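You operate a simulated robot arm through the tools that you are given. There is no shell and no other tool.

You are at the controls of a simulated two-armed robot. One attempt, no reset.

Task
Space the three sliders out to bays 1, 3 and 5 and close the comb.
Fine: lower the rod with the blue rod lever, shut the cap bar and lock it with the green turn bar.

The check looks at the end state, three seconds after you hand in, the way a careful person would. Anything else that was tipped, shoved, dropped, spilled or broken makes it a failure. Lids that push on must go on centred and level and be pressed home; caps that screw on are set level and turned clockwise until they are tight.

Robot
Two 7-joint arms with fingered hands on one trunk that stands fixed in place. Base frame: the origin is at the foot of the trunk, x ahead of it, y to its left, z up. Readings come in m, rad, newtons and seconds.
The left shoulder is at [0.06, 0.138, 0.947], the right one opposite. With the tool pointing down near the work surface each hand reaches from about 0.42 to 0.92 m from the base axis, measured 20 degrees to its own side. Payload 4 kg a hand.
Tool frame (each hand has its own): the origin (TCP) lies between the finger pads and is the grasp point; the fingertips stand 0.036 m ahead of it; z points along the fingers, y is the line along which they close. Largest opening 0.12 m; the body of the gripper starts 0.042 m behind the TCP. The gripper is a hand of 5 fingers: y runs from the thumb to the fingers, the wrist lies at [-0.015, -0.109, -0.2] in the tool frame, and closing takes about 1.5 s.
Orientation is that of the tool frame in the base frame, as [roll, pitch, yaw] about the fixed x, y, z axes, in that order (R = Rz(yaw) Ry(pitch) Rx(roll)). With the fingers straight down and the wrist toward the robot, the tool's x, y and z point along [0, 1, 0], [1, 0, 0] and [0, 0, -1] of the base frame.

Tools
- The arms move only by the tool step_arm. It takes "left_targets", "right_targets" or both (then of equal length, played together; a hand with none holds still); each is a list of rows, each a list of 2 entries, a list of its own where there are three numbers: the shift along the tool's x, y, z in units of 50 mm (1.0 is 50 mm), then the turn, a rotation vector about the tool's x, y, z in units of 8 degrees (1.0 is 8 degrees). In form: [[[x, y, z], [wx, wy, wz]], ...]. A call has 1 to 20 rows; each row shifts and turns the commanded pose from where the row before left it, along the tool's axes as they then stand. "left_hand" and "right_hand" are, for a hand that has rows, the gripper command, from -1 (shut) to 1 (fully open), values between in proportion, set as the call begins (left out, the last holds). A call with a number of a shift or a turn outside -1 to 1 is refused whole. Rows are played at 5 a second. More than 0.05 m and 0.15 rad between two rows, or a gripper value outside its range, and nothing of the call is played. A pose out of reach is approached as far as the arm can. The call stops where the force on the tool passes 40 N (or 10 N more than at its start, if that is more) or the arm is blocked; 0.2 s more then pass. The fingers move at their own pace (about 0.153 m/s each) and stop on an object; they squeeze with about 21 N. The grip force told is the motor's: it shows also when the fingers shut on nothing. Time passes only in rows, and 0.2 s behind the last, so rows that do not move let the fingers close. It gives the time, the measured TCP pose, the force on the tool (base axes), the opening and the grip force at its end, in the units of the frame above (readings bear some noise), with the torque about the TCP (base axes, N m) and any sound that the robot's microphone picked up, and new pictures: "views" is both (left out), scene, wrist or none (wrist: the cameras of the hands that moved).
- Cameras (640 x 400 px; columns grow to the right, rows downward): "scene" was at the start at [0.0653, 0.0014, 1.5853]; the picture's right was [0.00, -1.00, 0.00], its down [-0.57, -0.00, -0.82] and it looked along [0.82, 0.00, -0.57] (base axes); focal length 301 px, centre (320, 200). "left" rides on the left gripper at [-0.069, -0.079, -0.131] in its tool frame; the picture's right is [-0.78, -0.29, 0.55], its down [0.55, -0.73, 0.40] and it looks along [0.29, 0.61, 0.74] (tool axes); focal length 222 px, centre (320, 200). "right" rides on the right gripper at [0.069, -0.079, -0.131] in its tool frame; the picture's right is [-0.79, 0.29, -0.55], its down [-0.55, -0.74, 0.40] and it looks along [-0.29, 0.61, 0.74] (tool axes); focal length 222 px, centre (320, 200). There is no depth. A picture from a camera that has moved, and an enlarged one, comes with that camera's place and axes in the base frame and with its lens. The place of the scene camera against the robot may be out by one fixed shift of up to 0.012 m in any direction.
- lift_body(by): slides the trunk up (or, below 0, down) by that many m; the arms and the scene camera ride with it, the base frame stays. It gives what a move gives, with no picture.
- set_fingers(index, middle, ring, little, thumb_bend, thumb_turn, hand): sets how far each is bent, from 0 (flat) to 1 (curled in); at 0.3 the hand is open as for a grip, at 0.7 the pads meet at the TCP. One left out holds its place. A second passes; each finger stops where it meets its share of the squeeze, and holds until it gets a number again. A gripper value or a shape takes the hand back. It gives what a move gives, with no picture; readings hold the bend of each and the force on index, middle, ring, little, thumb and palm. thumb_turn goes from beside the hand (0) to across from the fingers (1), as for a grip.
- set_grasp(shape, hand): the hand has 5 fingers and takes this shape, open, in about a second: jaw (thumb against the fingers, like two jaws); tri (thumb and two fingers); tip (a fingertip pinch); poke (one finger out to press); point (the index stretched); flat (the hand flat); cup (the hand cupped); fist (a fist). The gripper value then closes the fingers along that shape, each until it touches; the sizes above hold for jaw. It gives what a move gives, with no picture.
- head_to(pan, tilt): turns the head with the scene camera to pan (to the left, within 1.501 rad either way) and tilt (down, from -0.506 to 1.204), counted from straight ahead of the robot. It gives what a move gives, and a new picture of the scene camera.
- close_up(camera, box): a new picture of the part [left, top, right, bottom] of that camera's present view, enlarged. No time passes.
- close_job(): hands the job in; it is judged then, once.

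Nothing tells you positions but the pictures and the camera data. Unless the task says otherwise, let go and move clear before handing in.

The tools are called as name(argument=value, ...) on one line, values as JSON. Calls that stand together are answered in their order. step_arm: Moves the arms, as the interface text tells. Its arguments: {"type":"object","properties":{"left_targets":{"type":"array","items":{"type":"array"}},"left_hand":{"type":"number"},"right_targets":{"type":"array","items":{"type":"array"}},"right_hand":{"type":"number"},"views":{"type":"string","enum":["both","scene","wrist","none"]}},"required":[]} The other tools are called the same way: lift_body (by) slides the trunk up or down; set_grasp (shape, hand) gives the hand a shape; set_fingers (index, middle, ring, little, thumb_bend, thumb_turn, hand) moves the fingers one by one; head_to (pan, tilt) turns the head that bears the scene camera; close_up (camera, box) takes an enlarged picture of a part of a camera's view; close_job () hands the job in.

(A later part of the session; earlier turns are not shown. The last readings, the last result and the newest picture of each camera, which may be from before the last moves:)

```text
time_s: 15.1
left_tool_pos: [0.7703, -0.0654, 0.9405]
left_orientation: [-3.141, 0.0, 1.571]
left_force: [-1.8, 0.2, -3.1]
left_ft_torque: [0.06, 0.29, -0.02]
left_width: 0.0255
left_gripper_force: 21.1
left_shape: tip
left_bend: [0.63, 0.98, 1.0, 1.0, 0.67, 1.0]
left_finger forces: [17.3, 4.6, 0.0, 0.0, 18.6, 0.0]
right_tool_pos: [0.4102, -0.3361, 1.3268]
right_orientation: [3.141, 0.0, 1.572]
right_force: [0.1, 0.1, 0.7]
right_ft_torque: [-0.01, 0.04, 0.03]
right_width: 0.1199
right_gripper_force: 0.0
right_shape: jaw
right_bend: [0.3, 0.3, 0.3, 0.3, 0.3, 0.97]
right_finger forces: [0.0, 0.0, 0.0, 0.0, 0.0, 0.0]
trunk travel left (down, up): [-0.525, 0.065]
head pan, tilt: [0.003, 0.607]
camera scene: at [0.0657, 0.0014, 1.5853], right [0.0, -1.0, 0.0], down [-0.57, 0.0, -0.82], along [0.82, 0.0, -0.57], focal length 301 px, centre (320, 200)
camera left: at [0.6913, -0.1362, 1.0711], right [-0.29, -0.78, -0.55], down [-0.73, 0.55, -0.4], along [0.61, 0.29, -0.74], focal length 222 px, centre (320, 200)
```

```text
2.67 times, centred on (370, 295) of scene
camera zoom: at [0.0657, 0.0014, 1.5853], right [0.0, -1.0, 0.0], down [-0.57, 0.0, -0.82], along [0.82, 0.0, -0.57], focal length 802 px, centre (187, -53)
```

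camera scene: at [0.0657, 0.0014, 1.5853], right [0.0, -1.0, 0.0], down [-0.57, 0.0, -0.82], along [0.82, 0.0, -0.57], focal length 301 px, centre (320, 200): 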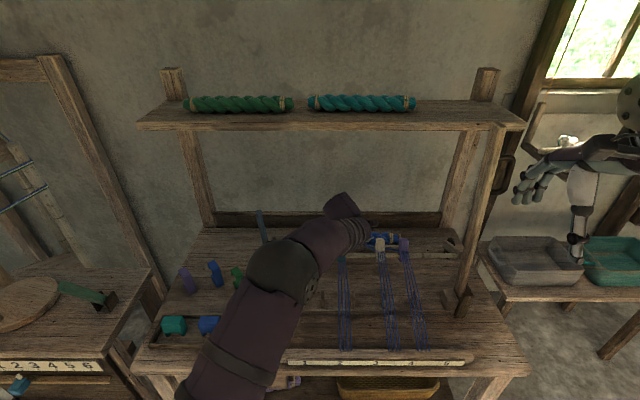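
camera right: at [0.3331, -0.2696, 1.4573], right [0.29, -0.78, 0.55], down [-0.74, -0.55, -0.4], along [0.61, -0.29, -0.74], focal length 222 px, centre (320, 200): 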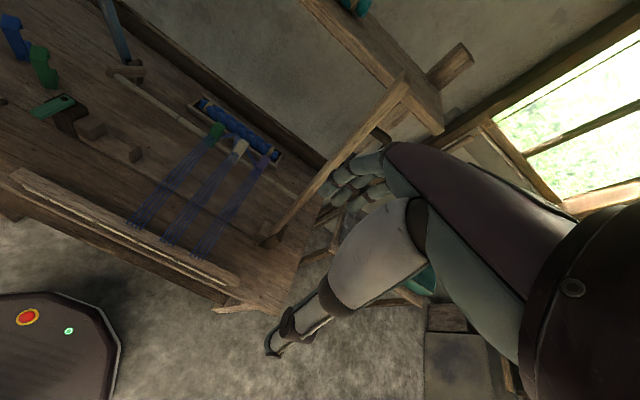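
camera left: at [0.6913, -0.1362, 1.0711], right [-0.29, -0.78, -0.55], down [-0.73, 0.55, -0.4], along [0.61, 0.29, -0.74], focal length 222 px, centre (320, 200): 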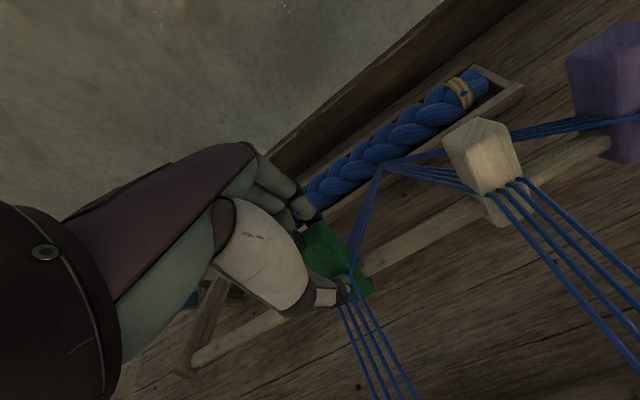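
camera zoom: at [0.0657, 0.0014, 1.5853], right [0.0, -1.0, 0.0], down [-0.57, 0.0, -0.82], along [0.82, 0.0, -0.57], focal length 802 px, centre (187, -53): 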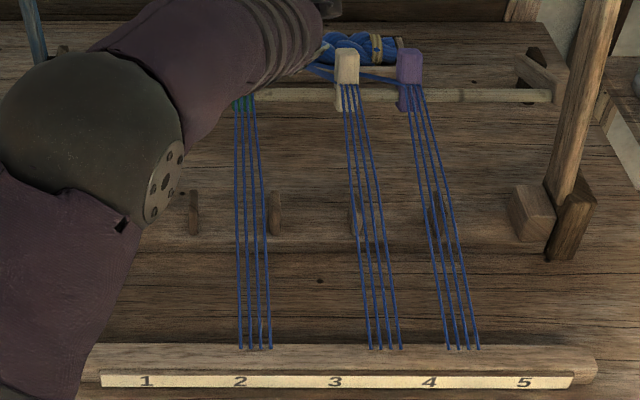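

The strands travel with the slider. Scaling from this move, bay 1 is at y≈+0.038, bay 3 at y≈-0.138 and bay 5 at y≈-0.315. I'll continue dragging green to bay 1.

step_arm(left_targets=[[[0.3, 0, 0], [0, 0, 0]], [[0.3, 0, 0], [0, 0, 0]], [[0.3, 0, 0], [0, 0, 0]], [[0.3, 0, 0], [0, 0, 0]], [[0.3, 0, 0], [0, 0, 0]], [[0.3, 0, 0], [0, 0, 0]], [[0.27, 0, 0], [0, 0, 0]]])

close_up(camera="scene", box=[260, 220, 480, 370])

```text
time_s: 16.7
left_tool_pos: [0.7708, 0.04, 0.9401]
left_orientation: [-3.141, -0.002, 1.569]
left_force: [-3.4, 0.3, -3.1]
left_ft_torque: [0.04, 0.35, -0.02]
left_width: 0.0258
left_gripper_force: 21.2
left_shape: tip
left_bend: [0.63, 0.98, 1.0, 1.0, 0.67, 1.0]
left_finger forces: [16.8, 4.3, 0.1, 0.0, 20.4, 0.1]
right_tool_pos: [0.4114, -0.3375, 1.3276]
right_orientation: [3.141, 0.0, 1.572]
right_force: [-0.1, 0.5, -0.4]
right_ft_torque: [0.02, 0.03, -0.03]
right_width: 0.1198
right_gripper_force: 0.1
right_shape: jaw
right_bend: [0.3, 0.3, 0.3, 0.3, 0.3, 0.97]
right_finger forces: [0.1, 0.0, 0.0, 0.0, 0.0, 0.0]
trunk travel left (down, up): [-0.525, 0.065]
head pan, tilt: [0.003, 0.607]
camera scene: at [0.0653, 0.0016, 1.5853], right [0.0, -1.0, 0.0], down [-0.57, 0.0, -0.82], along [0.82, 0.0, -0.57], focal length 301 px, centre (320, 200)
camera left: at [0.6915, -0.0319, 1.0711], right [-0.29, -0.78, -0.55], down [-0.74, 0.55, -0.4], along [0.61, 0.29, -0.74], focal length 222 px, centre (320, 200)
```

scene: 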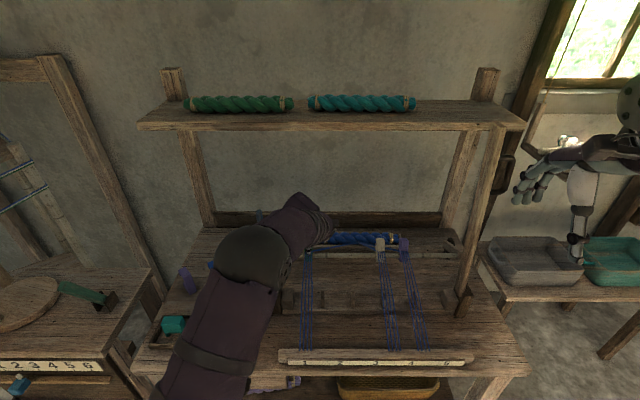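
left: 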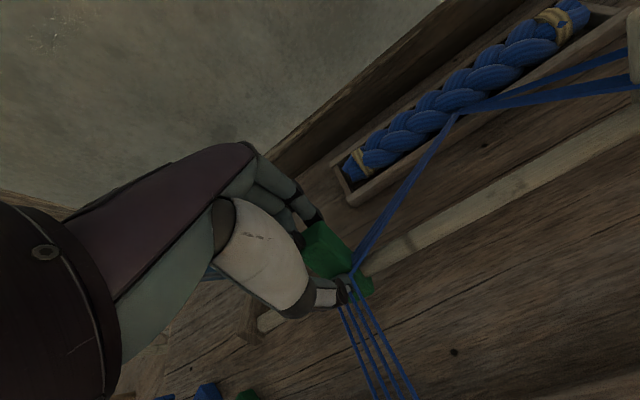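

```text
2.67 times, centred on (370, 295) of scene
camera zoom: at [0.0653, 0.0016, 1.5853], right [0.0, -1.0, 0.0], down [-0.57, 0.0, -0.82], along [0.82, 0.0, -0.57], focal length 802 px, centre (187, -53)
```

zoom: 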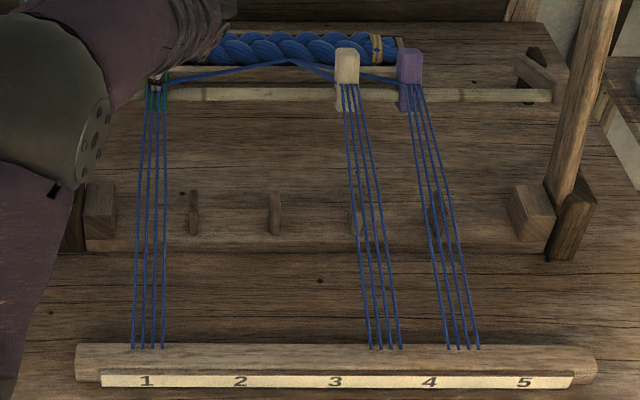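

Green is centred in bay 1. I'll open, rise, and move over the white slider at y≈-0.189.

step_arm(left_targets=[[[0, 0, 0], [0, 0, 0]], [[0, 0, 0], [0, 0, 0]], [[0, 0, 0], [0, 0, 0]], [[0, 0, -0.6], [0, 0, 0]], [[0, 0, -0.8], [0, 0, 0]], [[-0.9, 0, 0], [0, 0, 0]], [[-0.9, 0, 0], [0, 0, 0]], [[-0.9, 0, 0], [0, 0, 0]], [[-0.9, 0, 0], [0, 0, 0]], [[-0.96, 0, 0], [0, 0, 0]]], left_hand=0)

close_up(camera="left", box=[240, 150, 440, 300])

close_up(camera="scene", box=[260, 220, 480, 370])

```text
time_s: 18.9
left_tool_pos: [0.7712, -0.1911, 1.0091]
left_orientation: [-3.139, -0.002, 1.574]
left_force: [-0.5, -0.9, 0.3]
left_ft_torque: [0.07, 0.03, -0.02]
left_width: 0.0598
left_gripper_force: 0.0
left_shape: tip
left_bend: [0.43, 0.98, 0.99, 0.99, 0.56, 1.0]
left_finger forces: [0.1, 0.0, 0.1, 0.1, 0.0, 0.1]
right_tool_pos: [0.4117, -0.3395, 1.3274]
right_orientation: [-3.14, -0.003, 1.571]
right_force: [0.4, -0.8, 0.6]
right_ft_torque: [0.01, 0.04, -0.01]
right_width: 0.1198
right_gripper_force: 0.0
right_shape: jaw
right_bend: [0.3, 0.3, 0.3, 0.3, 0.3, 0.97]
right_finger forces: [0.0, 0.1, 0.0, 0.0, 0.0, 0.1]
trunk travel left (down, up): [-0.525, 0.065]
head pan, tilt: [0.003, 0.607]
camera scene: at [0.0665, 0.0, 1.5853], right [0.0, -1.0, 0.0], down [-0.57, 0.0, -0.82], along [0.82, 0.0, -0.57], focal length 301 px, centre (320, 200)
camera left: at [0.6918, -0.2618, 1.1399], right [-0.29, -0.78, -0.55], down [-0.74, 0.55, -0.4], along [0.61, 0.29, -0.74], focal length 222 px, centre (320, 200)
```

scene: 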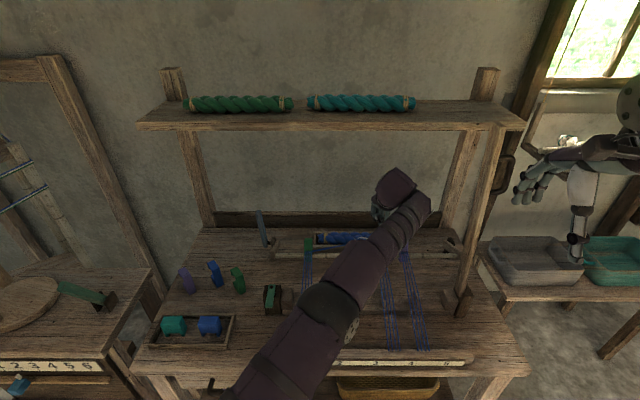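
left: 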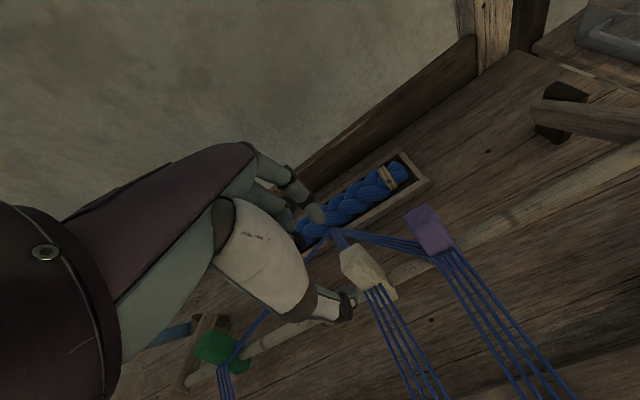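

```text
2.67 times, centred on (340, 225) of left
camera zoom: at [0.6918, -0.2618, 1.1399], right [-0.29, -0.78, -0.55], down [-0.74, 0.55, -0.4], along [0.61, 0.29, -0.74], focal length 592 px, centre (267, 133)
```

zoom: 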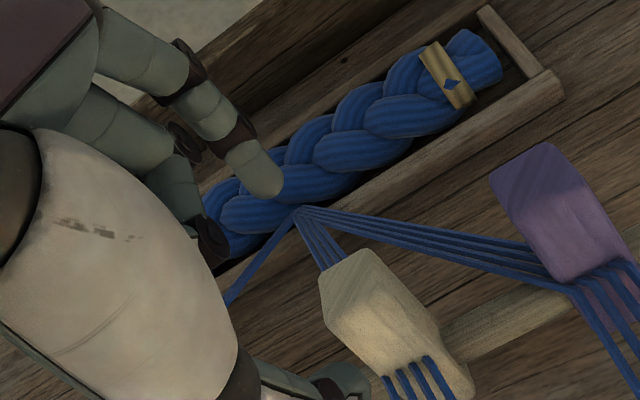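

```text
2.67 times, centred on (370, 295) of scene
camera zoom: at [0.0665, 0.0, 1.5853], right [0.0, -1.0, 0.0], down [-0.57, 0.0, -0.82], along [0.82, 0.0, -0.57], focal length 802 px, centre (187, -53)
```

zoom: 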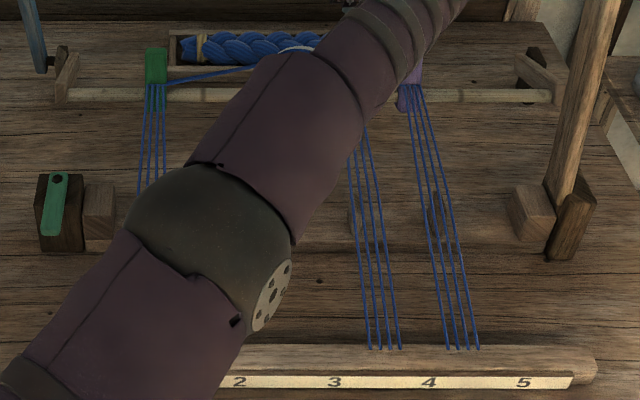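

White's head is right under the pinch. I'll descend to z 0.94 and close.

step_arm(left_targets=[[[0, 0, 0.5], [0, 0, 0]], [[0, 0, 0.5], [0, 0, 0]], [[0, 0, 0.38], [0, 0, 0]]], views="wrist")

step_arm(left_targets=[[[0, 0, 0], [0, 0, 0]], [[0, 0, 0], [0, 0, 0]], [[0, 0, 0], [0, 0, 0]], [[0, 0, 0], [0, 0, 0]], [[0, 0, 0], [0, 0, 0]], [[0, 0, 0], [0, 0, 0]]], left_hand=-0.8, views="wrist")

```text
time_s: 19.7
left_tool_pos: [0.7719, -0.1909, 0.9412]
left_orientation: [-3.14, 0.001, 1.57]
left_force: [-0.4, -0.1, -0.5]
left_ft_torque: [-0.02, -0.01, -0.02]
left_width: 0.0598
left_gripper_force: 0.0
left_shape: tip
left_bend: [0.43, 0.98, 0.99, 0.99, 0.56, 1.0]
left_finger forces: [0.1, 0.0, 0.0, 0.1, 0.0, 0.0]
right_tool_pos: [0.4114, -0.3379, 1.327]
right_orientation: [-3.14, 0.0, 1.572]
right_force: [-0.2, -0.4, -1.0]
right_ft_torque: [0.0, 0.0, 0.02]
right_width: 0.1199
right_gripper_force: 0.1
right_shape: jaw
right_bend: [0.3, 0.3, 0.3, 0.3, 0.3, 0.97]
right_finger forces: [0.0, 0.1, 0.0, 0.0, 0.0, 0.0]
trunk travel left (down, up): [-0.525, 0.065]
head pan, tilt: [0.003, 0.607]
camera left: at [0.6917, -0.2618, 1.0715], right [-0.29, -0.78, -0.55], down [-0.74, 0.55, -0.4], along [0.61, 0.29, -0.74], focal length 222 px, centre (320, 200)
```

left: 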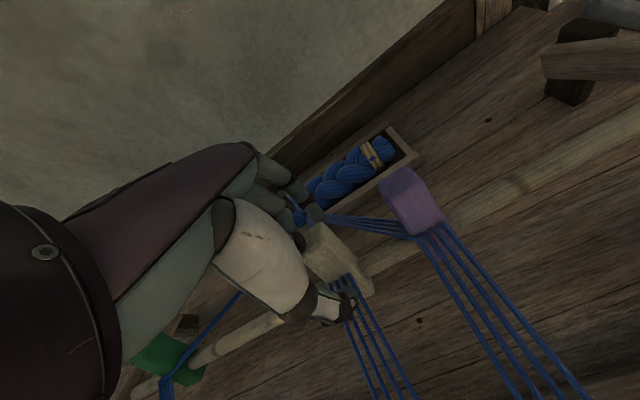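

```text
time_s: 21.1
left_tool_pos: [0.7712, -0.1922, 0.941]
left_orientation: [3.142, 0.001, 1.572]
left_force: [-9.0, -0.6, -0.1]
left_ft_torque: [-0.01, 0.56, 0.03]
left_width: 0.0262
left_gripper_force: 21.2
left_shape: tip
left_bend: [0.61, 1.0, 1.0, 1.0, 0.67, 1.0]
left_finger forces: [16.4, 0.0, 0.0, 0.0, 25.2, 0.0]
right_tool_pos: [0.4104, -0.338, 1.3267]
right_orientation: [3.141, -0.001, 1.571]
right_force: [0.4, 0.4, -0.3]
right_ft_torque: [0.03, 0.01, 0.01]
right_width: 0.1196
right_gripper_force: 0.1
right_shape: jaw
right_bend: [0.3, 0.3, 0.3, 0.3, 0.3, 0.97]
right_finger forces: [0.1, 0.1, 0.0, 0.0, 0.0, 0.0]
trunk travel left (down, up): [-0.525, 0.065]
head pan, tilt: [0.003, 0.607]
camera left: at [0.6906, -0.2619, 1.0724], right [-0.29, -0.78, -0.55], down [-0.73, 0.55, -0.4], along [0.61, 0.29, -0.74], focal length 222 px, centre (320, 200)
```

left: 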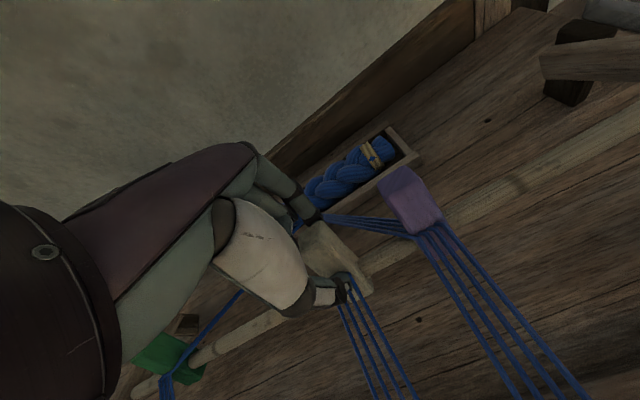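

White is gripped. I'll drag it about 51 mm left to bay 3.

step_arm(left_targets=[[[0.2, -0.03, 0], [0, 0, 0]], [[0.2, 0, 0], [0, 0, 0]], [[0.2, 0, 0], [0, 0, 0]], [[0.2, 0, 0], [0, 0, 0]], [[0.22, 0, 0], [0, 0, 0]]])

close_up(camera="scene", box=[260, 220, 480, 370])

```text
time_s: 22.3
left_tool_pos: [0.7702, -0.1399, 0.9404]
left_orientation: [-3.141, -0.001, 1.569]
left_force: [-2.8, -1.0, -1.5]
left_ft_torque: [0.0, 0.33, 0.0]
left_width: 0.0256
left_gripper_force: 20.5
left_shape: tip
left_bend: [0.61, 1.0, 1.0, 1.0, 0.68, 1.0]
left_finger forces: [19.5, 0.0, 0.0, 0.0, 20.8, 0.0]
right_tool_pos: [0.4113, -0.3376, 1.3269]
right_orientation: [3.142, 0.001, 1.571]
right_force: [0.4, 0.8, 0.1]
right_ft_torque: [0.05, 0.0, -0.02]
right_width: 0.1199
right_gripper_force: 0.1
right_shape: jaw
right_bend: [0.3, 0.3, 0.3, 0.3, 0.3, 0.97]
right_finger forces: [0.1, 0.0, 0.1, 0.0, 0.0, 0.0]
trunk travel left (down, up): [-0.525, 0.065]
head pan, tilt: [0.003, 0.607]
camera scene: at [0.0654, 0.0015, 1.5853], right [0.0, -1.0, 0.0], down [-0.57, 0.0, -0.82], along [0.82, 0.0, -0.57], focal length 301 px, centre (320, 200)
camera left: at [0.6894, -0.2101, 1.0722], right [-0.29, -0.78, -0.55], down [-0.73, 0.55, -0.4], along [0.61, 0.29, -0.74], focal length 222 px, centre (320, 200)
```

scene: 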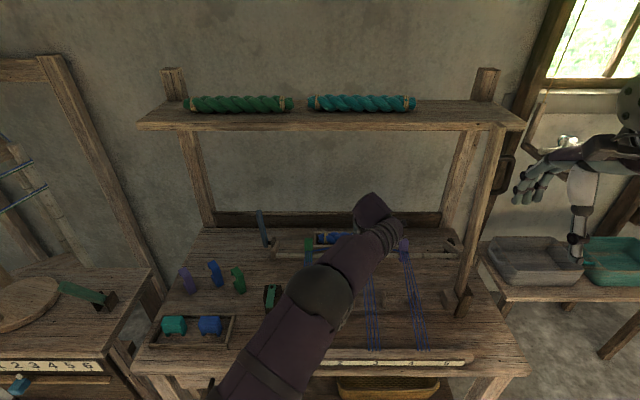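
left: 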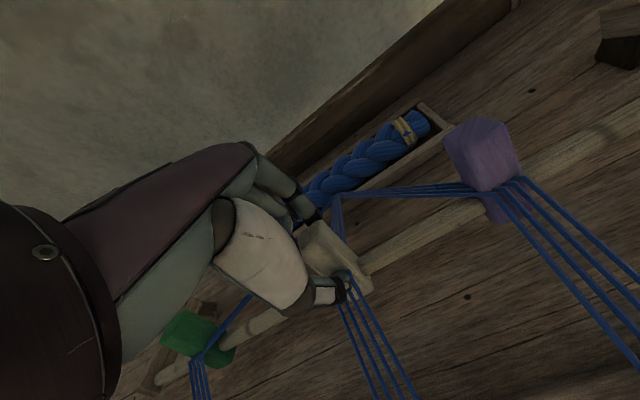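

```text
2.67 times, centred on (370, 295) of scene
camera zoom: at [0.0654, 0.0015, 1.5853], right [0.0, -1.0, 0.0], down [-0.57, 0.0, -0.82], along [0.82, 0.0, -0.57], focal length 802 px, centre (187, -53)
```

zoom: 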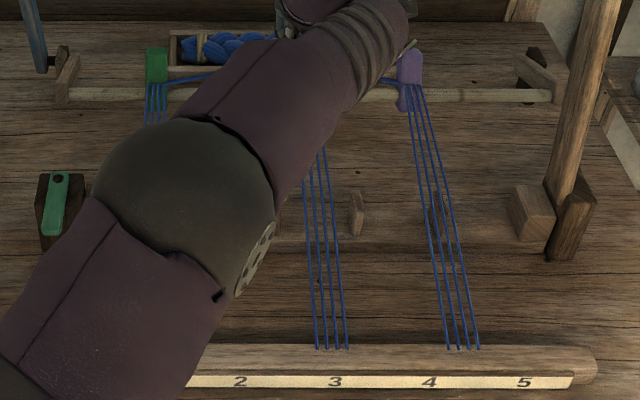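

White is centred on bay 3. Next is the purple slider at y≈-0.265.

step_arm(left_targets=[[[0, 0, 0], [0, 0, 0]], [[0, 0, 0], [0, 0, 0]], [[0, 0, 0], [0, 0, 0]], [[0, 0, -0.6], [0, 0, 0]], [[0, 0, -0.8], [0, 0, 0]], [[-0.9, 0, 0], [0, 0, 0]], [[-0.9, 0, 0], [0, 0, 0]], [[-0.7, 0, 0], [0, 0, 0]]], left_hand=0)

close_up(camera="left", box=[240, 150, 440, 300])

```text
time_s: 24.1
left_tool_pos: [0.7532, -0.2338, 0.9995]
left_orientation: [-3.141, -0.001, 1.572]
left_force: [-0.5, -0.3, -0.5]
left_ft_torque: [-0.01, 0.01, 0.03]
left_width: 0.0599
left_gripper_force: 0.1
left_shape: tip
left_bend: [0.43, 0.98, 0.99, 0.99, 0.56, 1.0]
left_finger forces: [0.1, 0.1, 0.0, 0.2, 0.1, 0.0]
left hand out of reach, approached as far as the arm can: row 7, 8
right_tool_pos: [0.4118, -0.3374, 1.3268]
right_orientation: [3.142, -0.001, 1.569]
right_force: [0.0, 0.3, -0.1]
right_ft_torque: [0.02, -0.01, 0.01]
right_width: 0.1198
right_gripper_force: 0.1
right_shape: jaw
right_bend: [0.3, 0.3, 0.3, 0.3, 0.3, 0.97]
right_finger forces: [0.0, 0.0, 0.0, 0.0, 0.0, 0.1]
trunk travel left (down, up): [-0.525, 0.065]
head pan, tilt: [0.003, 0.607]
camera scene: at [0.0662, 0.0008, 1.5853], right [0.0, -1.0, 0.0], down [-0.57, 0.0, -0.82], along [0.82, 0.0, -0.57], focal length 301 px, centre (320, 200)
camera left: at [0.6721, -0.3039, 1.1303], right [-0.29, -0.78, -0.55], down [-0.74, 0.55, -0.4], along [0.61, 0.29, -0.74], focal length 222 px, centre (320, 200)
```

scene: 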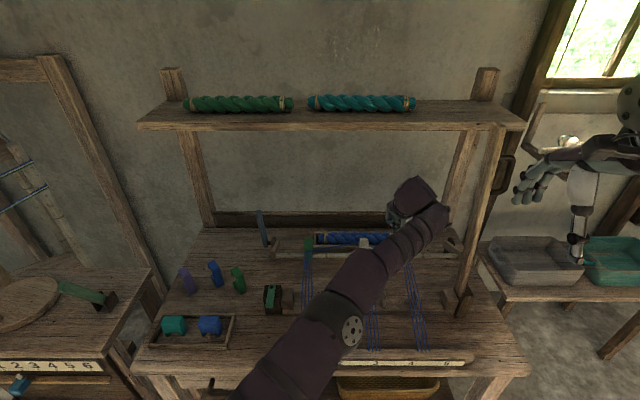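
left: 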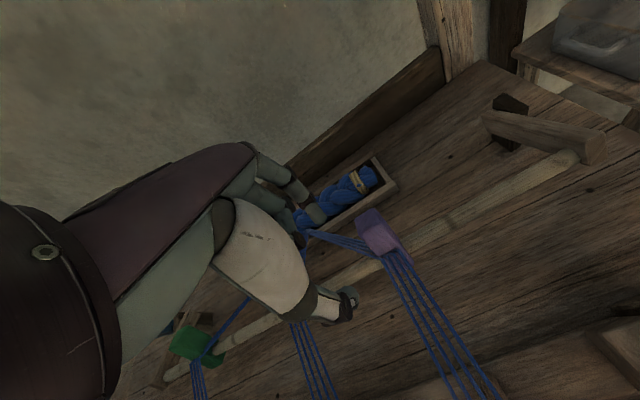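

```text
2.67 times, centred on (340, 225) of left
camera zoom: at [0.6721, -0.3039, 1.1303], right [-0.29, -0.78, -0.55], down [-0.74, 0.55, -0.4], along [0.61, 0.29, -0.74], focal length 592 px, centre (267, 133)
```

zoom: 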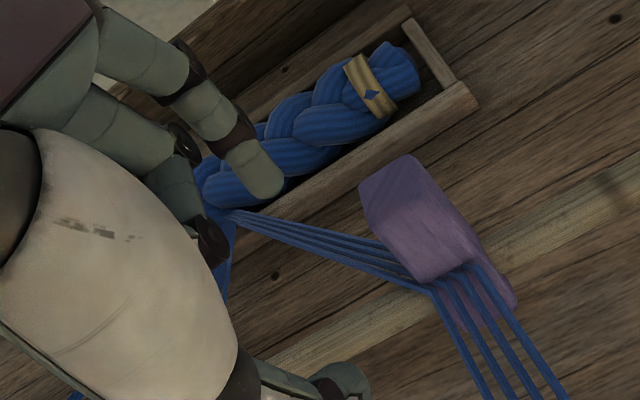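

The left arm falls short there with the trunk this high. I'll pull the left hand back and up, lower the trunk so the arm reaches out level, and come in with the fingers tilted a little forward.

step_arm(left_targets=[[[0.5, -0.8, 0], [0, 0, 0]], [[0.4, -0.6, -0.6], [0, 0, 0]], [[0.3, -0.6, -0.7], [0, 0, 0]], [[0, -0.6, -0.8], [0, 0, 0]], [[0, -0.6, -0.8], [0, 0, 0]], [[0, -0.6, -0.8], [0, 0, 0]], [[0, -0.6, -0.8], [0, 0, 0]], [[0, -0.4, -0.8], [0, 0, 0]], [[0, 0, -0.6], [0, 0, 0]]])

close_up(camera="scene", box=[240, 200, 480, 370])

```text
time_s: 26.1
left_tool_pos: [0.5541, -0.1978, 1.2946]
left_orientation: [-3.139, 0.0, 1.571]
left_force: [-0.2, 0.5, -0.6]
left_ft_torque: [-0.01, 0.03, 0.0]
left_width: 0.0599
left_gripper_force: 0.1
left_shape: tip
left_bend: [0.43, 0.98, 0.99, 0.99, 0.56, 1.0]
left_finger forces: [0.1, 0.0, 0.0, 0.0, 0.0, 0.1]
left hand out of reach, approached as far as the arm can: row 1, 2
right_tool_pos: [0.4113, -0.3368, 1.327]
right_orientation: [3.141, 0.0, 1.571]
right_force: [-0.5, 0.1, -0.2]
right_ft_torque: [-0.03, -0.01, 0.01]
right_width: 0.1199
right_gripper_force: 0.0
right_shape: jaw
right_bend: [0.3, 0.3, 0.3, 0.3, 0.3, 0.97]
right_finger forces: [0.0, 0.1, 0.1, 0.1, 0.0, 0.1]
trunk travel left (down, up): [-0.525, 0.065]
head pan, tilt: [0.003, 0.607]
camera scene: at [0.0655, 0.0014, 1.5852], right [0.0, -1.0, 0.0], down [-0.57, 0.0, -0.82], along [0.82, 0.0, -0.57], focal length 301 px, centre (320, 200)
camera left: at [0.4731, -0.2684, 1.4261], right [-0.29, -0.78, -0.55], down [-0.74, 0.55, -0.4], along [0.61, 0.29, -0.74], focal length 222 px, centre (320, 200)
```

scene: 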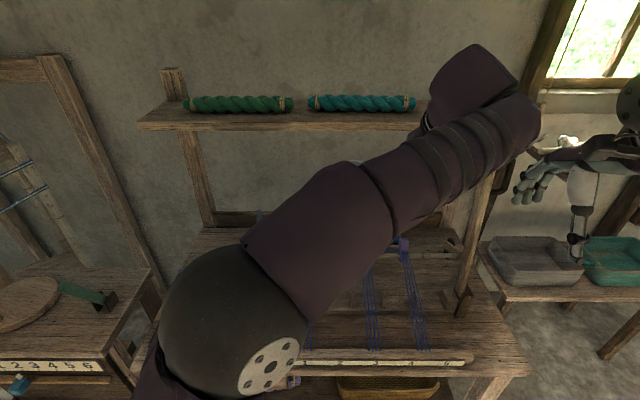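
left: 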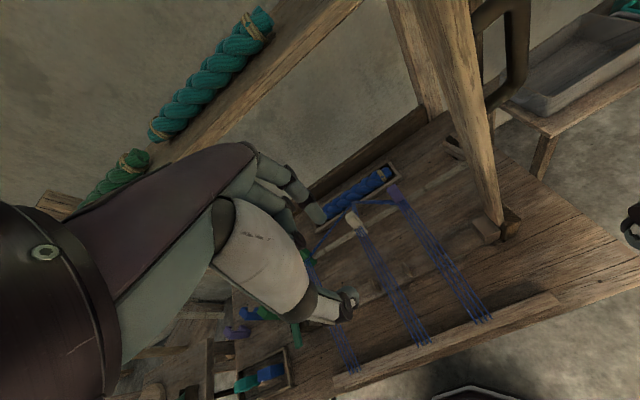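

```text
2.35 times, centred on (360, 285) of scene
camera zoom: at [0.0655, 0.0014, 1.5852], right [0.0, -1.0, 0.0], down [-0.57, 0.0, -0.82], along [0.82, 0.0, -0.57], focal length 708 px, centre (226, 0)
```

zoom: 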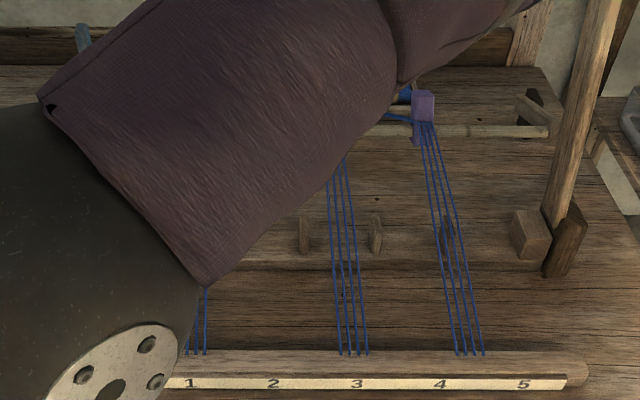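

lift_body(by=-0.2)

head_to(pan=-0.2, tilt=0.6)

```text
time_s: 28.3
left_tool_pos: [0.5524, -0.1976, 1.0948]
left_orientation: [3.141, 0.0, 1.571]
left_force: [0.3, 0.2, -0.4]
left_ft_torque: [-0.03, 0.0, 0.01]
left_width: 0.0599
left_gripper_force: 0.0
left_shape: tip
left_bend: [0.43, 0.98, 0.99, 0.99, 0.56, 1.0]
left_finger forces: [0.1, 0.0, 0.0, 0.0, 0.0, 0.0]
right_tool_pos: [0.4109, -0.3376, 1.1276]
right_orientation: [-3.141, -0.001, 1.572]
right_force: [0.2, -0.2, -0.2]
right_ft_torque: [0.03, 0.0, 0.01]
right_width: 0.1198
right_gripper_force: 0.1
right_shape: jaw
right_bend: [0.3, 0.3, 0.3, 0.3, 0.3, 0.97]
right_finger forces: [0.0, 0.0, 0.0, 0.0, 0.0, 0.1]
trunk travel left (down, up): [-0.325, 0.265]
head pan, tilt: [0.003, 0.607]
```

```text
time_s: 29.0
left_tool_pos: [0.5533, -0.1978, 1.0942]
left_orientation: [3.141, 0.001, 1.569]
left_force: [-0.3, -0.9, -0.2]
left_ft_torque: [-0.02, -0.02, -0.02]
left_width: 0.06
left_gripper_force: 0.1
left_shape: tip
left_bend: [0.43, 0.98, 0.99, 0.99, 0.56, 1.0]
left_finger forces: [0.1, 0.1, 0.1, 0.1, 0.0, 0.0]
right_tool_pos: [0.4115, -0.3378, 1.1272]
right_orientation: [3.141, -0.002, 1.57]
right_force: [-0.5, 0.0, 0.0]
right_ft_torque: [0.01, 0.02, -0.01]
right_width: 0.12
right_gripper_force: 0.1
right_shape: jaw
right_bend: [0.3, 0.3, 0.3, 0.3, 0.3, 0.97]
right_finger forces: [0.0, 0.0, 0.0, 0.0, 0.0, 0.0]
trunk travel left (down, up): [-0.325, 0.265]
head pan, tilt: [-0.201, 0.6]
camera scene: at [0.0638, -0.0166, 1.3859], right [-0.2, -0.98, 0.0], down [-0.55, 0.11, -0.83], along [0.81, -0.16, -0.56], focal length 301 px, centre (320, 200)
```

scene: 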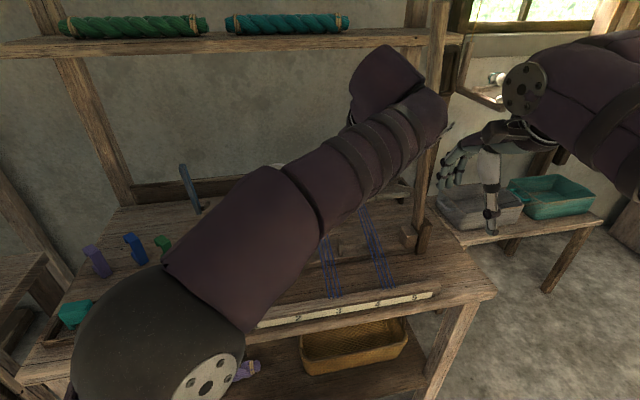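

lift_body(by=-0.09)

step_arm(left_targets=[[[-0.3, 0.4, 0], [-0.5, 0, 0]], [[-0.3, 0.4, 0], [-0.5, 0, 0]], [[-0.3, 0.4, 0], [-0.5, 0, 0]], [[-0.3, 0.4, 0], [-0.5, 0, 0]], [[-0.1, 0.4, 0], [-0.5, 0, 0]]])

```text
time_s: 30.3
left_tool_pos: [0.5531, -0.1975, 1.0034]
left_orientation: [-3.141, 0.0, 1.572]
left_force: [-0.9, 0.3, -0.1]
left_ft_torque: [-0.01, 0.0, -0.01]
left_width: 0.0597
left_gripper_force: 0.0
left_shape: tip
left_bend: [0.43, 0.98, 0.99, 0.99, 0.56, 1.0]
left_finger forces: [0.0, 0.1, 0.0, 0.0, 0.0, 0.1]
right_tool_pos: [0.4103, -0.3372, 1.037]
right_orientation: [3.141, 0.001, 1.57]
right_force: [-0.4, 0.6, -0.7]
right_ft_torque: [0.04, 0.02, -0.01]
right_width: 0.12
right_gripper_force: 0.1
right_shape: jaw
right_bend: [0.3, 0.3, 0.3, 0.3, 0.3, 0.97]
right_finger forces: [0.0, 0.0, 0.1, 0.0, 0.1, 0.0]
trunk travel left (down, up): [-0.235, 0.355]
head pan, tilt: [-0.201, 0.6]
```

```text
time_s: 31.5
left_tool_pos: [0.6526, -0.263, 1.0187]
left_orientation: [2.791, 0.0, 1.57]
left_force: [-0.1, 0.5, 0.1]
left_ft_torque: [-0.02, 0.02, -0.01]
left_width: 0.0599
left_gripper_force: 0.0
left_shape: tip
left_bend: [0.43, 0.98, 0.99, 0.99, 0.56, 1.0]
left_finger forces: [0.0, 0.1, 0.0, 0.0, 0.0, 0.1]
right_tool_pos: [0.4104, -0.3374, 1.0377]
right_orientation: [3.14, 0.001, 1.571]
right_force: [-0.5, 1.4, 0.0]
right_ft_torque: [-0.03, 0.0, -0.04]
right_width: 0.12
right_gripper_force: 0.1
right_shape: jaw
right_bend: [0.3, 0.3, 0.3, 0.3, 0.3, 0.97]
right_finger forces: [0.1, 0.0, 0.1, 0.0, 0.0, 0.0]
trunk travel left (down, up): [-0.235, 0.355]
head pan, tilt: [-0.201, 0.6]
camera scene: at [0.0639, -0.0168, 1.2959], right [-0.2, -0.98, 0.0], down [-0.55, 0.11, -0.82], along [0.81, -0.16, -0.57], focal length 301 px, centre (320, 200)
camera left: at [0.5323, -0.3335, 1.1147], right [-0.09, -0.78, -0.61], down [-0.55, 0.55, -0.63], along [0.83, 0.29, -0.48], focal length 222 px, centre (320, 200)
```

scene: 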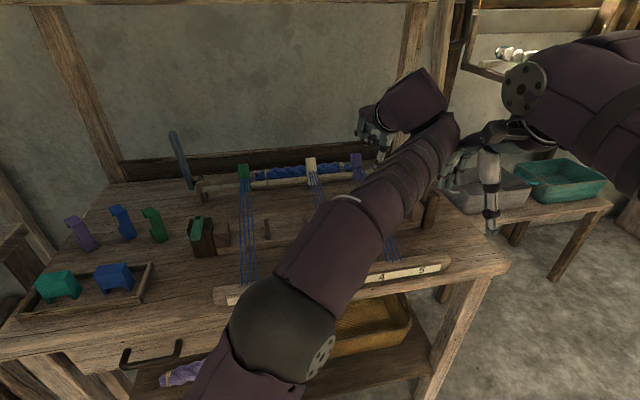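
left: 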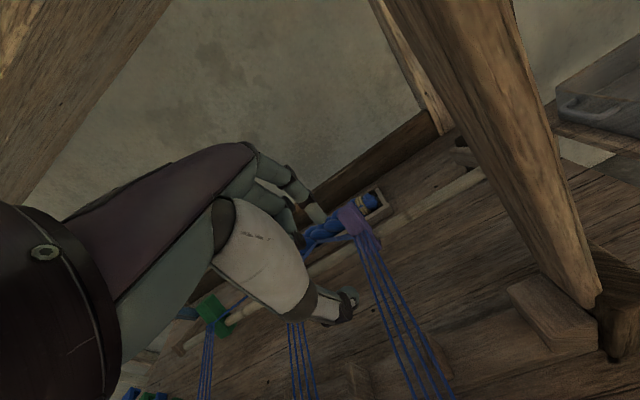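

The wrist would come too near the standing cap bar in this pose. I'll yaw the hand about 30° so the wrist lies further left, close the pinch, and push purple sideways instead of gripping it.

step_arm(left_targets=[[[0, 0, 0], [0, -0.32, 0.88]], [[0, 0, 0], [0, -0.32, 0.88]], [[0, 0, 0], [0, -0.32, 0.88]], [[0, 0, 0], [0, -0.32, 0.88]], [[0, 0, 0], [0, 0, 0]], [[0, 0, 0], [0, 0, 0]]], left_hand=-0.95)

```text
time_s: 32.9
left_tool_pos: [0.6509, -0.2631, 1.0179]
left_orientation: [2.792, 0.001, 1.045]
left_force: [0.1, -1.4, -0.5]
left_ft_torque: [0.01, 0.01, -0.01]
left_width: 0.0033
left_gripper_force: 0.0
left_shape: tip
left_bend: [0.69, 0.98, 0.99, 0.99, 0.7, 1.0]
left_finger forces: [0.0, 0.1, 0.0, 0.0, 0.0, 0.1]
right_tool_pos: [0.4109, -0.3383, 1.0363]
right_orientation: [3.14, 0.0, 1.571]
right_force: [-0.5, -0.2, -0.6]
right_ft_torque: [0.02, -0.01, 0.02]
right_width: 0.1199
right_gripper_force: 0.1
right_shape: jaw
right_bend: [0.3, 0.3, 0.3, 0.3, 0.3, 0.97]
right_finger forces: [0.0, 0.0, 0.0, 0.1, 0.0, 0.0]
trunk travel left (down, up): [-0.235, 0.355]
head pan, tilt: [-0.201, 0.6]
camera scene: at [0.0638, -0.0167, 1.2959], right [-0.2, -0.98, 0.0], down [-0.55, 0.11, -0.83], along [0.81, -0.16, -0.56], focal length 301 px, centre (320, 200)
camera left: at [0.5129, -0.2648, 1.1147], right [-0.47, -0.64, -0.61], down [-0.21, 0.75, -0.62], along [0.86, -0.17, -0.48], focal length 222 px, centre (320, 200)
```

scene: 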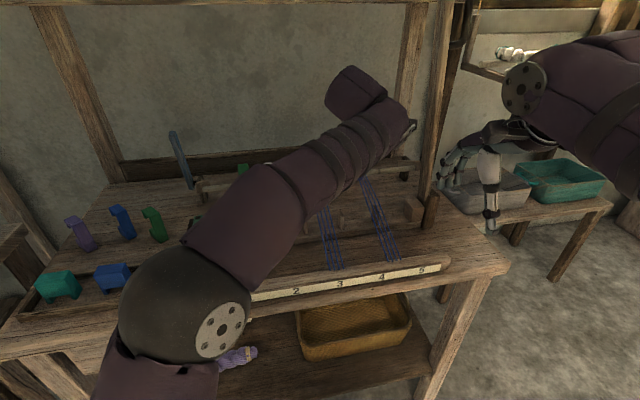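
left: 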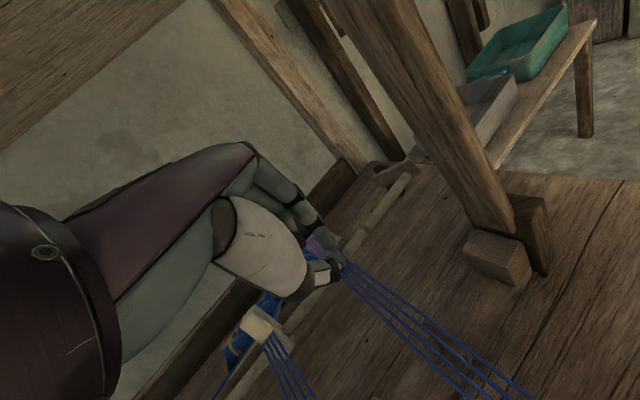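

step_arm(left_targets=[[[0.457, 0.329, 0.215], [0, 0, 0]], [[0.457, 0.329, 0.215], [0, 0, 0]], [[0.457, 0.329, 0.215], [0, 0, 0]], [[0.457, 0.329, 0.215], [0, 0, 0]]])

close_up(camera="left", box=[220, 150, 460, 330])

close_up(camera="scene", box=[200, 80, 460, 290])

```text
time_s: 33.9
left_tool_pos: [0.7576, -0.2154, 0.9859]
left_orientation: [2.795, 0.003, 1.046]
left_force: [1.0, 0.7, 0.4]
left_ft_torque: [-0.05, 0.04, 0.0]
left_width: 0.0032
left_gripper_force: 0.1
left_shape: tip
left_bend: [0.69, 0.98, 0.99, 0.99, 0.7, 1.0]
left_finger forces: [0.0, 0.0, 0.0, 0.1, 0.0, 0.0]
left hand out of reach, approached as far as the arm can: row 4
right_tool_pos: [0.4126, -0.3367, 1.0365]
right_orientation: [-3.138, 0.001, 1.571]
right_force: [0.6, -0.8, -0.2]
right_ft_torque: [-0.02, 0.06, 0.02]
right_width: 0.1195
right_gripper_force: 0.1
right_shape: jaw
right_bend: [0.3, 0.3, 0.3, 0.3, 0.3, 0.97]
right_finger forces: [0.0, 0.1, 0.1, 0.0, 0.1, 0.0]
trunk travel left (down, up): [-0.235, 0.355]
head pan, tilt: [-0.201, 0.6]
camera scene: at [0.0656, -0.0159, 1.2958], right [-0.2, -0.98, 0.0], down [-0.55, 0.11, -0.82], along [0.81, -0.16, -0.57], focal length 301 px, centre (320, 200)
camera left: at [0.6194, -0.2169, 1.0826], right [-0.47, -0.64, -0.61], down [-0.21, 0.75, -0.62], along [0.86, -0.16, -0.48], focal length 222 px, centre (320, 200)
```

scene: 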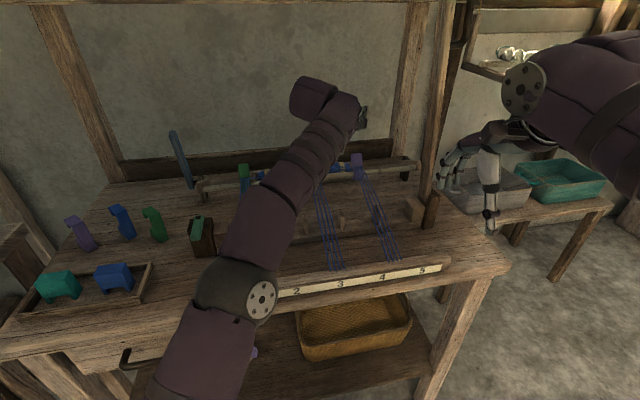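
left: 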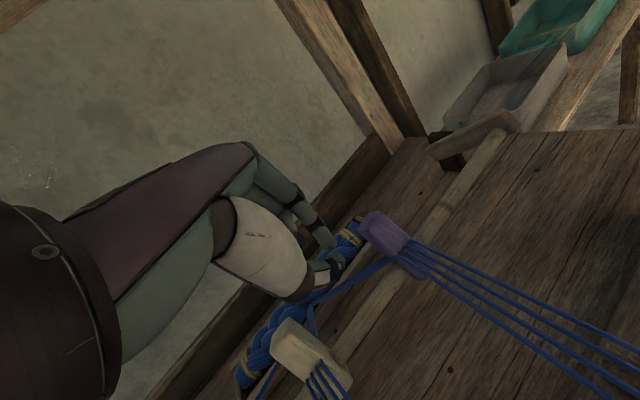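

```text
2.22 times, centred on (340, 240) of left
camera zoom: at [0.6194, -0.2169, 1.0826], right [-0.47, -0.64, -0.61], down [-0.21, 0.75, -0.62], along [0.86, -0.16, -0.48], focal length 494 px, centre (276, 111)
```

zoom: 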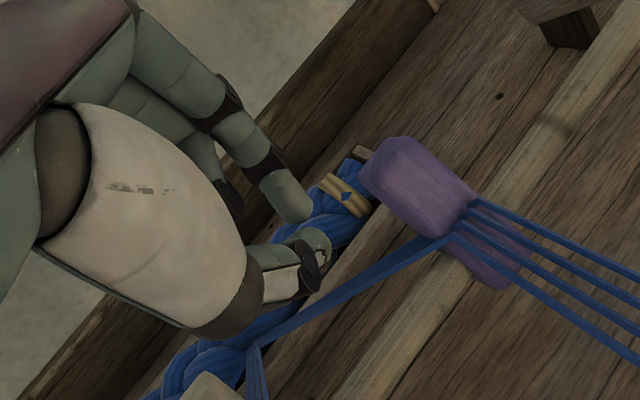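

```text
1.90 times, centred on (330, 185) of scene
camera zoom: at [0.0656, -0.0159, 1.2958], right [-0.2, -0.98, 0.0], down [-0.55, 0.11, -0.82], along [0.81, -0.16, -0.57], focal length 573 px, centre (301, 229)
```

zoom: 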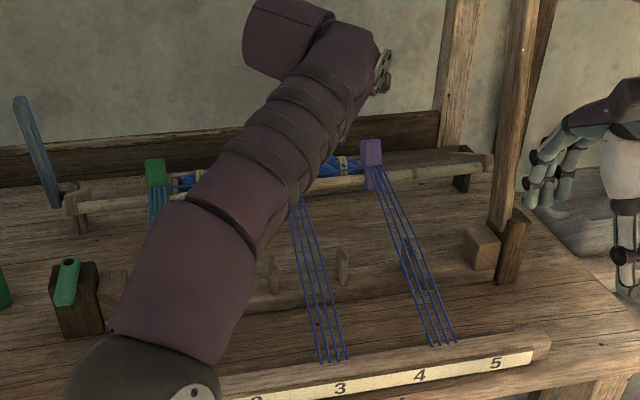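

The arm hit a joint limit with the elbow this low, so I'll raise the trunk part of the way to straighten the arm and then continue.

lift_body(by=0.14)

step_arm(left_targets=[[[0, -0.2, 0.55], [0, 0, 0]], [[0, -0.2, 0.55], [0, 0, 0]]])

```text
time_s: 35.5
left_tool_pos: [0.7558, -0.2165, 1.128]
left_orientation: [2.791, 0.0, 1.047]
left_force: [0.1, 0.4, 0.3]
left_ft_torque: [-0.03, 0.0, -0.01]
left_width: 0.0031
left_gripper_force: 0.0
left_shape: tip
left_bend: [0.69, 0.98, 0.99, 0.99, 0.7, 1.0]
left_finger forces: [0.0, 0.0, 0.0, 0.0, 0.0, 0.0]
right_tool_pos: [0.4112, -0.3366, 1.1776]
right_orientation: [3.141, -0.001, 1.572]
right_force: [0.9, 0.5, 1.2]
right_ft_torque: [-0.02, 0.01, 0.01]
right_width: 0.1197
right_gripper_force: 0.1
right_shape: jaw
right_bend: [0.3, 0.3, 0.3, 0.3, 0.3, 0.97]
right_finger forces: [0.0, 0.1, 0.1, 0.0, 0.0, 0.1]
trunk travel left (down, up): [-0.375, 0.215]
head pan, tilt: [-0.201, 0.6]
```

```text
time_s: 36.1
left_tool_pos: [0.7547, -0.2174, 1.0722]
left_orientation: [2.789, 0.001, 1.049]
left_force: [-0.3, -0.8, 0.0]
left_ft_torque: [-0.01, 0.02, 0.02]
left_width: 0.0033
left_gripper_force: 0.1
left_shape: tip
left_bend: [0.69, 0.98, 0.99, 0.99, 0.7, 1.0]
left_finger forces: [0.0, 0.0, 0.0, 0.0, 0.1, 0.0]
right_tool_pos: [0.4111, -0.338, 1.178]
right_orientation: [-3.141, 0.002, 1.571]
right_force: [-0.4, -1.1, 0.2]
right_ft_torque: [0.01, 0.03, -0.01]
right_width: 0.1196
right_gripper_force: 0.0
right_shape: jaw
right_bend: [0.3, 0.3, 0.3, 0.3, 0.3, 0.97]
right_finger forces: [0.0, 0.1, 0.0, 0.0, 0.0, 0.0]
trunk travel left (down, up): [-0.375, 0.215]
head pan, tilt: [-0.201, 0.6]
camera scene: at [0.0638, -0.0167, 1.4359], right [-0.2, -0.98, 0.0], down [-0.55, 0.11, -0.83], along [0.81, -0.16, -0.57], focal length 301 px, centre (320, 200)
camera left: at [0.6172, -0.2183, 1.1657], right [-0.47, -0.64, -0.61], down [-0.21, 0.75, -0.63], along [0.86, -0.17, -0.48], focal length 222 px, centre (320, 200)
```

scene: 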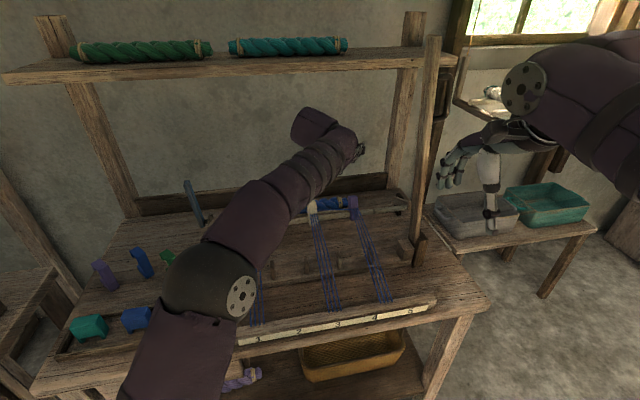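
left: 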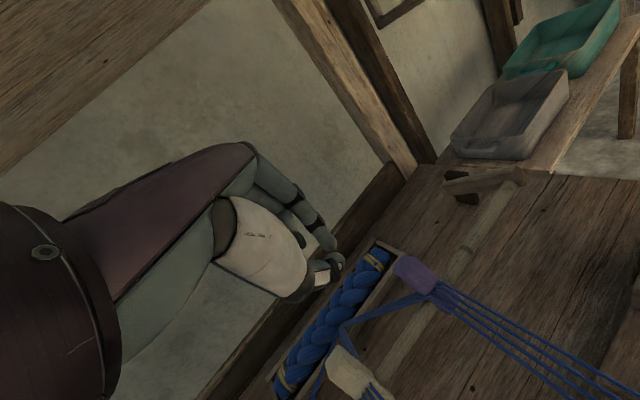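

step_arm(left_targets=[[[0, -0.11, 0.86], [0, 0, 0]], [[0, -0.29, 0.797], [0, 0, 0]], [[0, -0.15, 0.4], [0, 0, 0]]])

close_up(camera="left", box=[220, 150, 460, 330])

close_up(camera="scene", box=[280, 160, 440, 280])

```text
time_s: 36.9
left_tool_pos: [0.7643, -0.2231, 0.9621]
left_orientation: [2.794, -0.001, 1.047]
left_force: [0.3, 0.4, 0.5]
left_ft_torque: [-0.01, 0.02, 0.0]
left_width: 0.0033
left_gripper_force: 0.1
left_shape: tip
left_bend: [0.69, 0.98, 0.99, 0.99, 0.7, 1.0]
left_finger forces: [0.0, 0.0, 0.1, 0.1, 0.0, 0.0]
right_tool_pos: [0.4115, -0.338, 1.1776]
right_orientation: [3.14, 0.0, 1.57]
right_force: [-0.2, 0.0, 1.2]
right_ft_torque: [-0.03, -0.04, -0.02]
right_width: 0.1201
right_gripper_force: 0.1
right_shape: jaw
right_bend: [0.3, 0.3, 0.3, 0.3, 0.3, 0.97]
right_finger forces: [0.0, 0.0, 0.0, 0.0, 0.0, 0.0]
trunk travel left (down, up): [-0.375, 0.215]
head pan, tilt: [-0.201, 0.6]
camera scene: at [0.0639, -0.0167, 1.4359], right [-0.2, -0.98, 0.0], down [-0.55, 0.11, -0.82], along [0.81, -0.16, -0.57], focal length 301 px, centre (320, 200)
camera left: at [0.6256, -0.2233, 1.0586], right [-0.47, -0.64, -0.61], down [-0.21, 0.75, -0.62], along [0.86, -0.17, -0.48], focal length 222 px, centre (320, 200)
```

scene: 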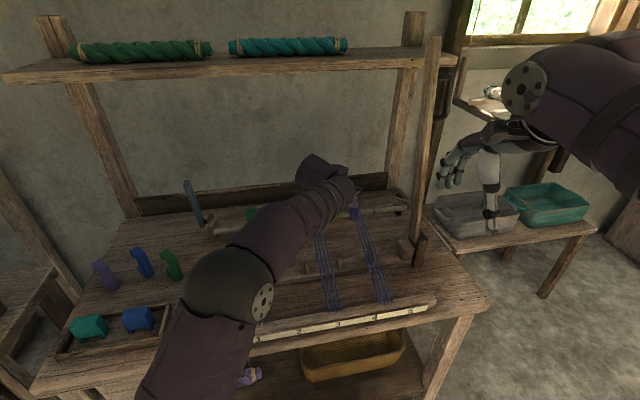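
left: 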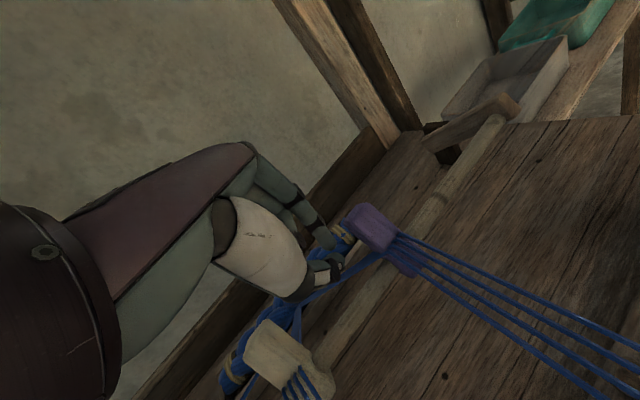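

```text
2.22 times, centred on (340, 240) of left
camera zoom: at [0.6256, -0.2233, 1.0586], right [-0.47, -0.64, -0.61], down [-0.21, 0.75, -0.62], along [0.86, -0.17, -0.48], focal length 494 px, centre (276, 111)
```

zoom: 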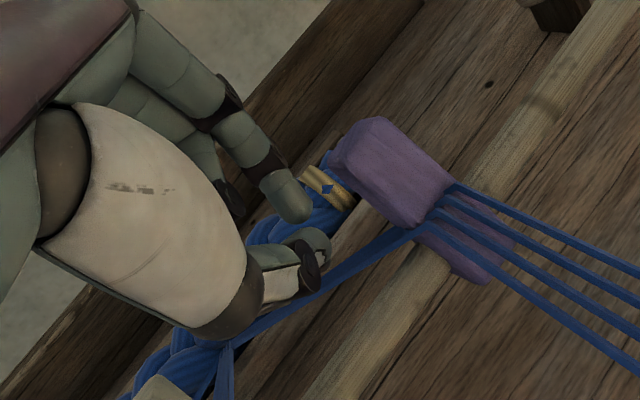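

```text
3.33 times, centred on (360, 220) of scene
camera zoom: at [0.0639, -0.0167, 1.4359], right [-0.2, -0.98, 0.0], down [-0.55, 0.11, -0.82], along [0.81, -0.16, -0.57], focal length 1003 px, centre (187, 133)
```

zoom: 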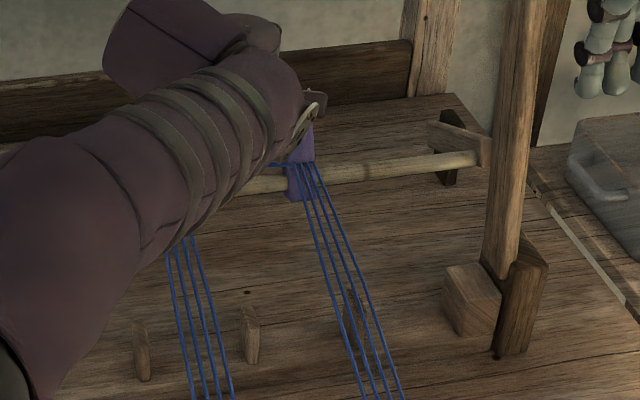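

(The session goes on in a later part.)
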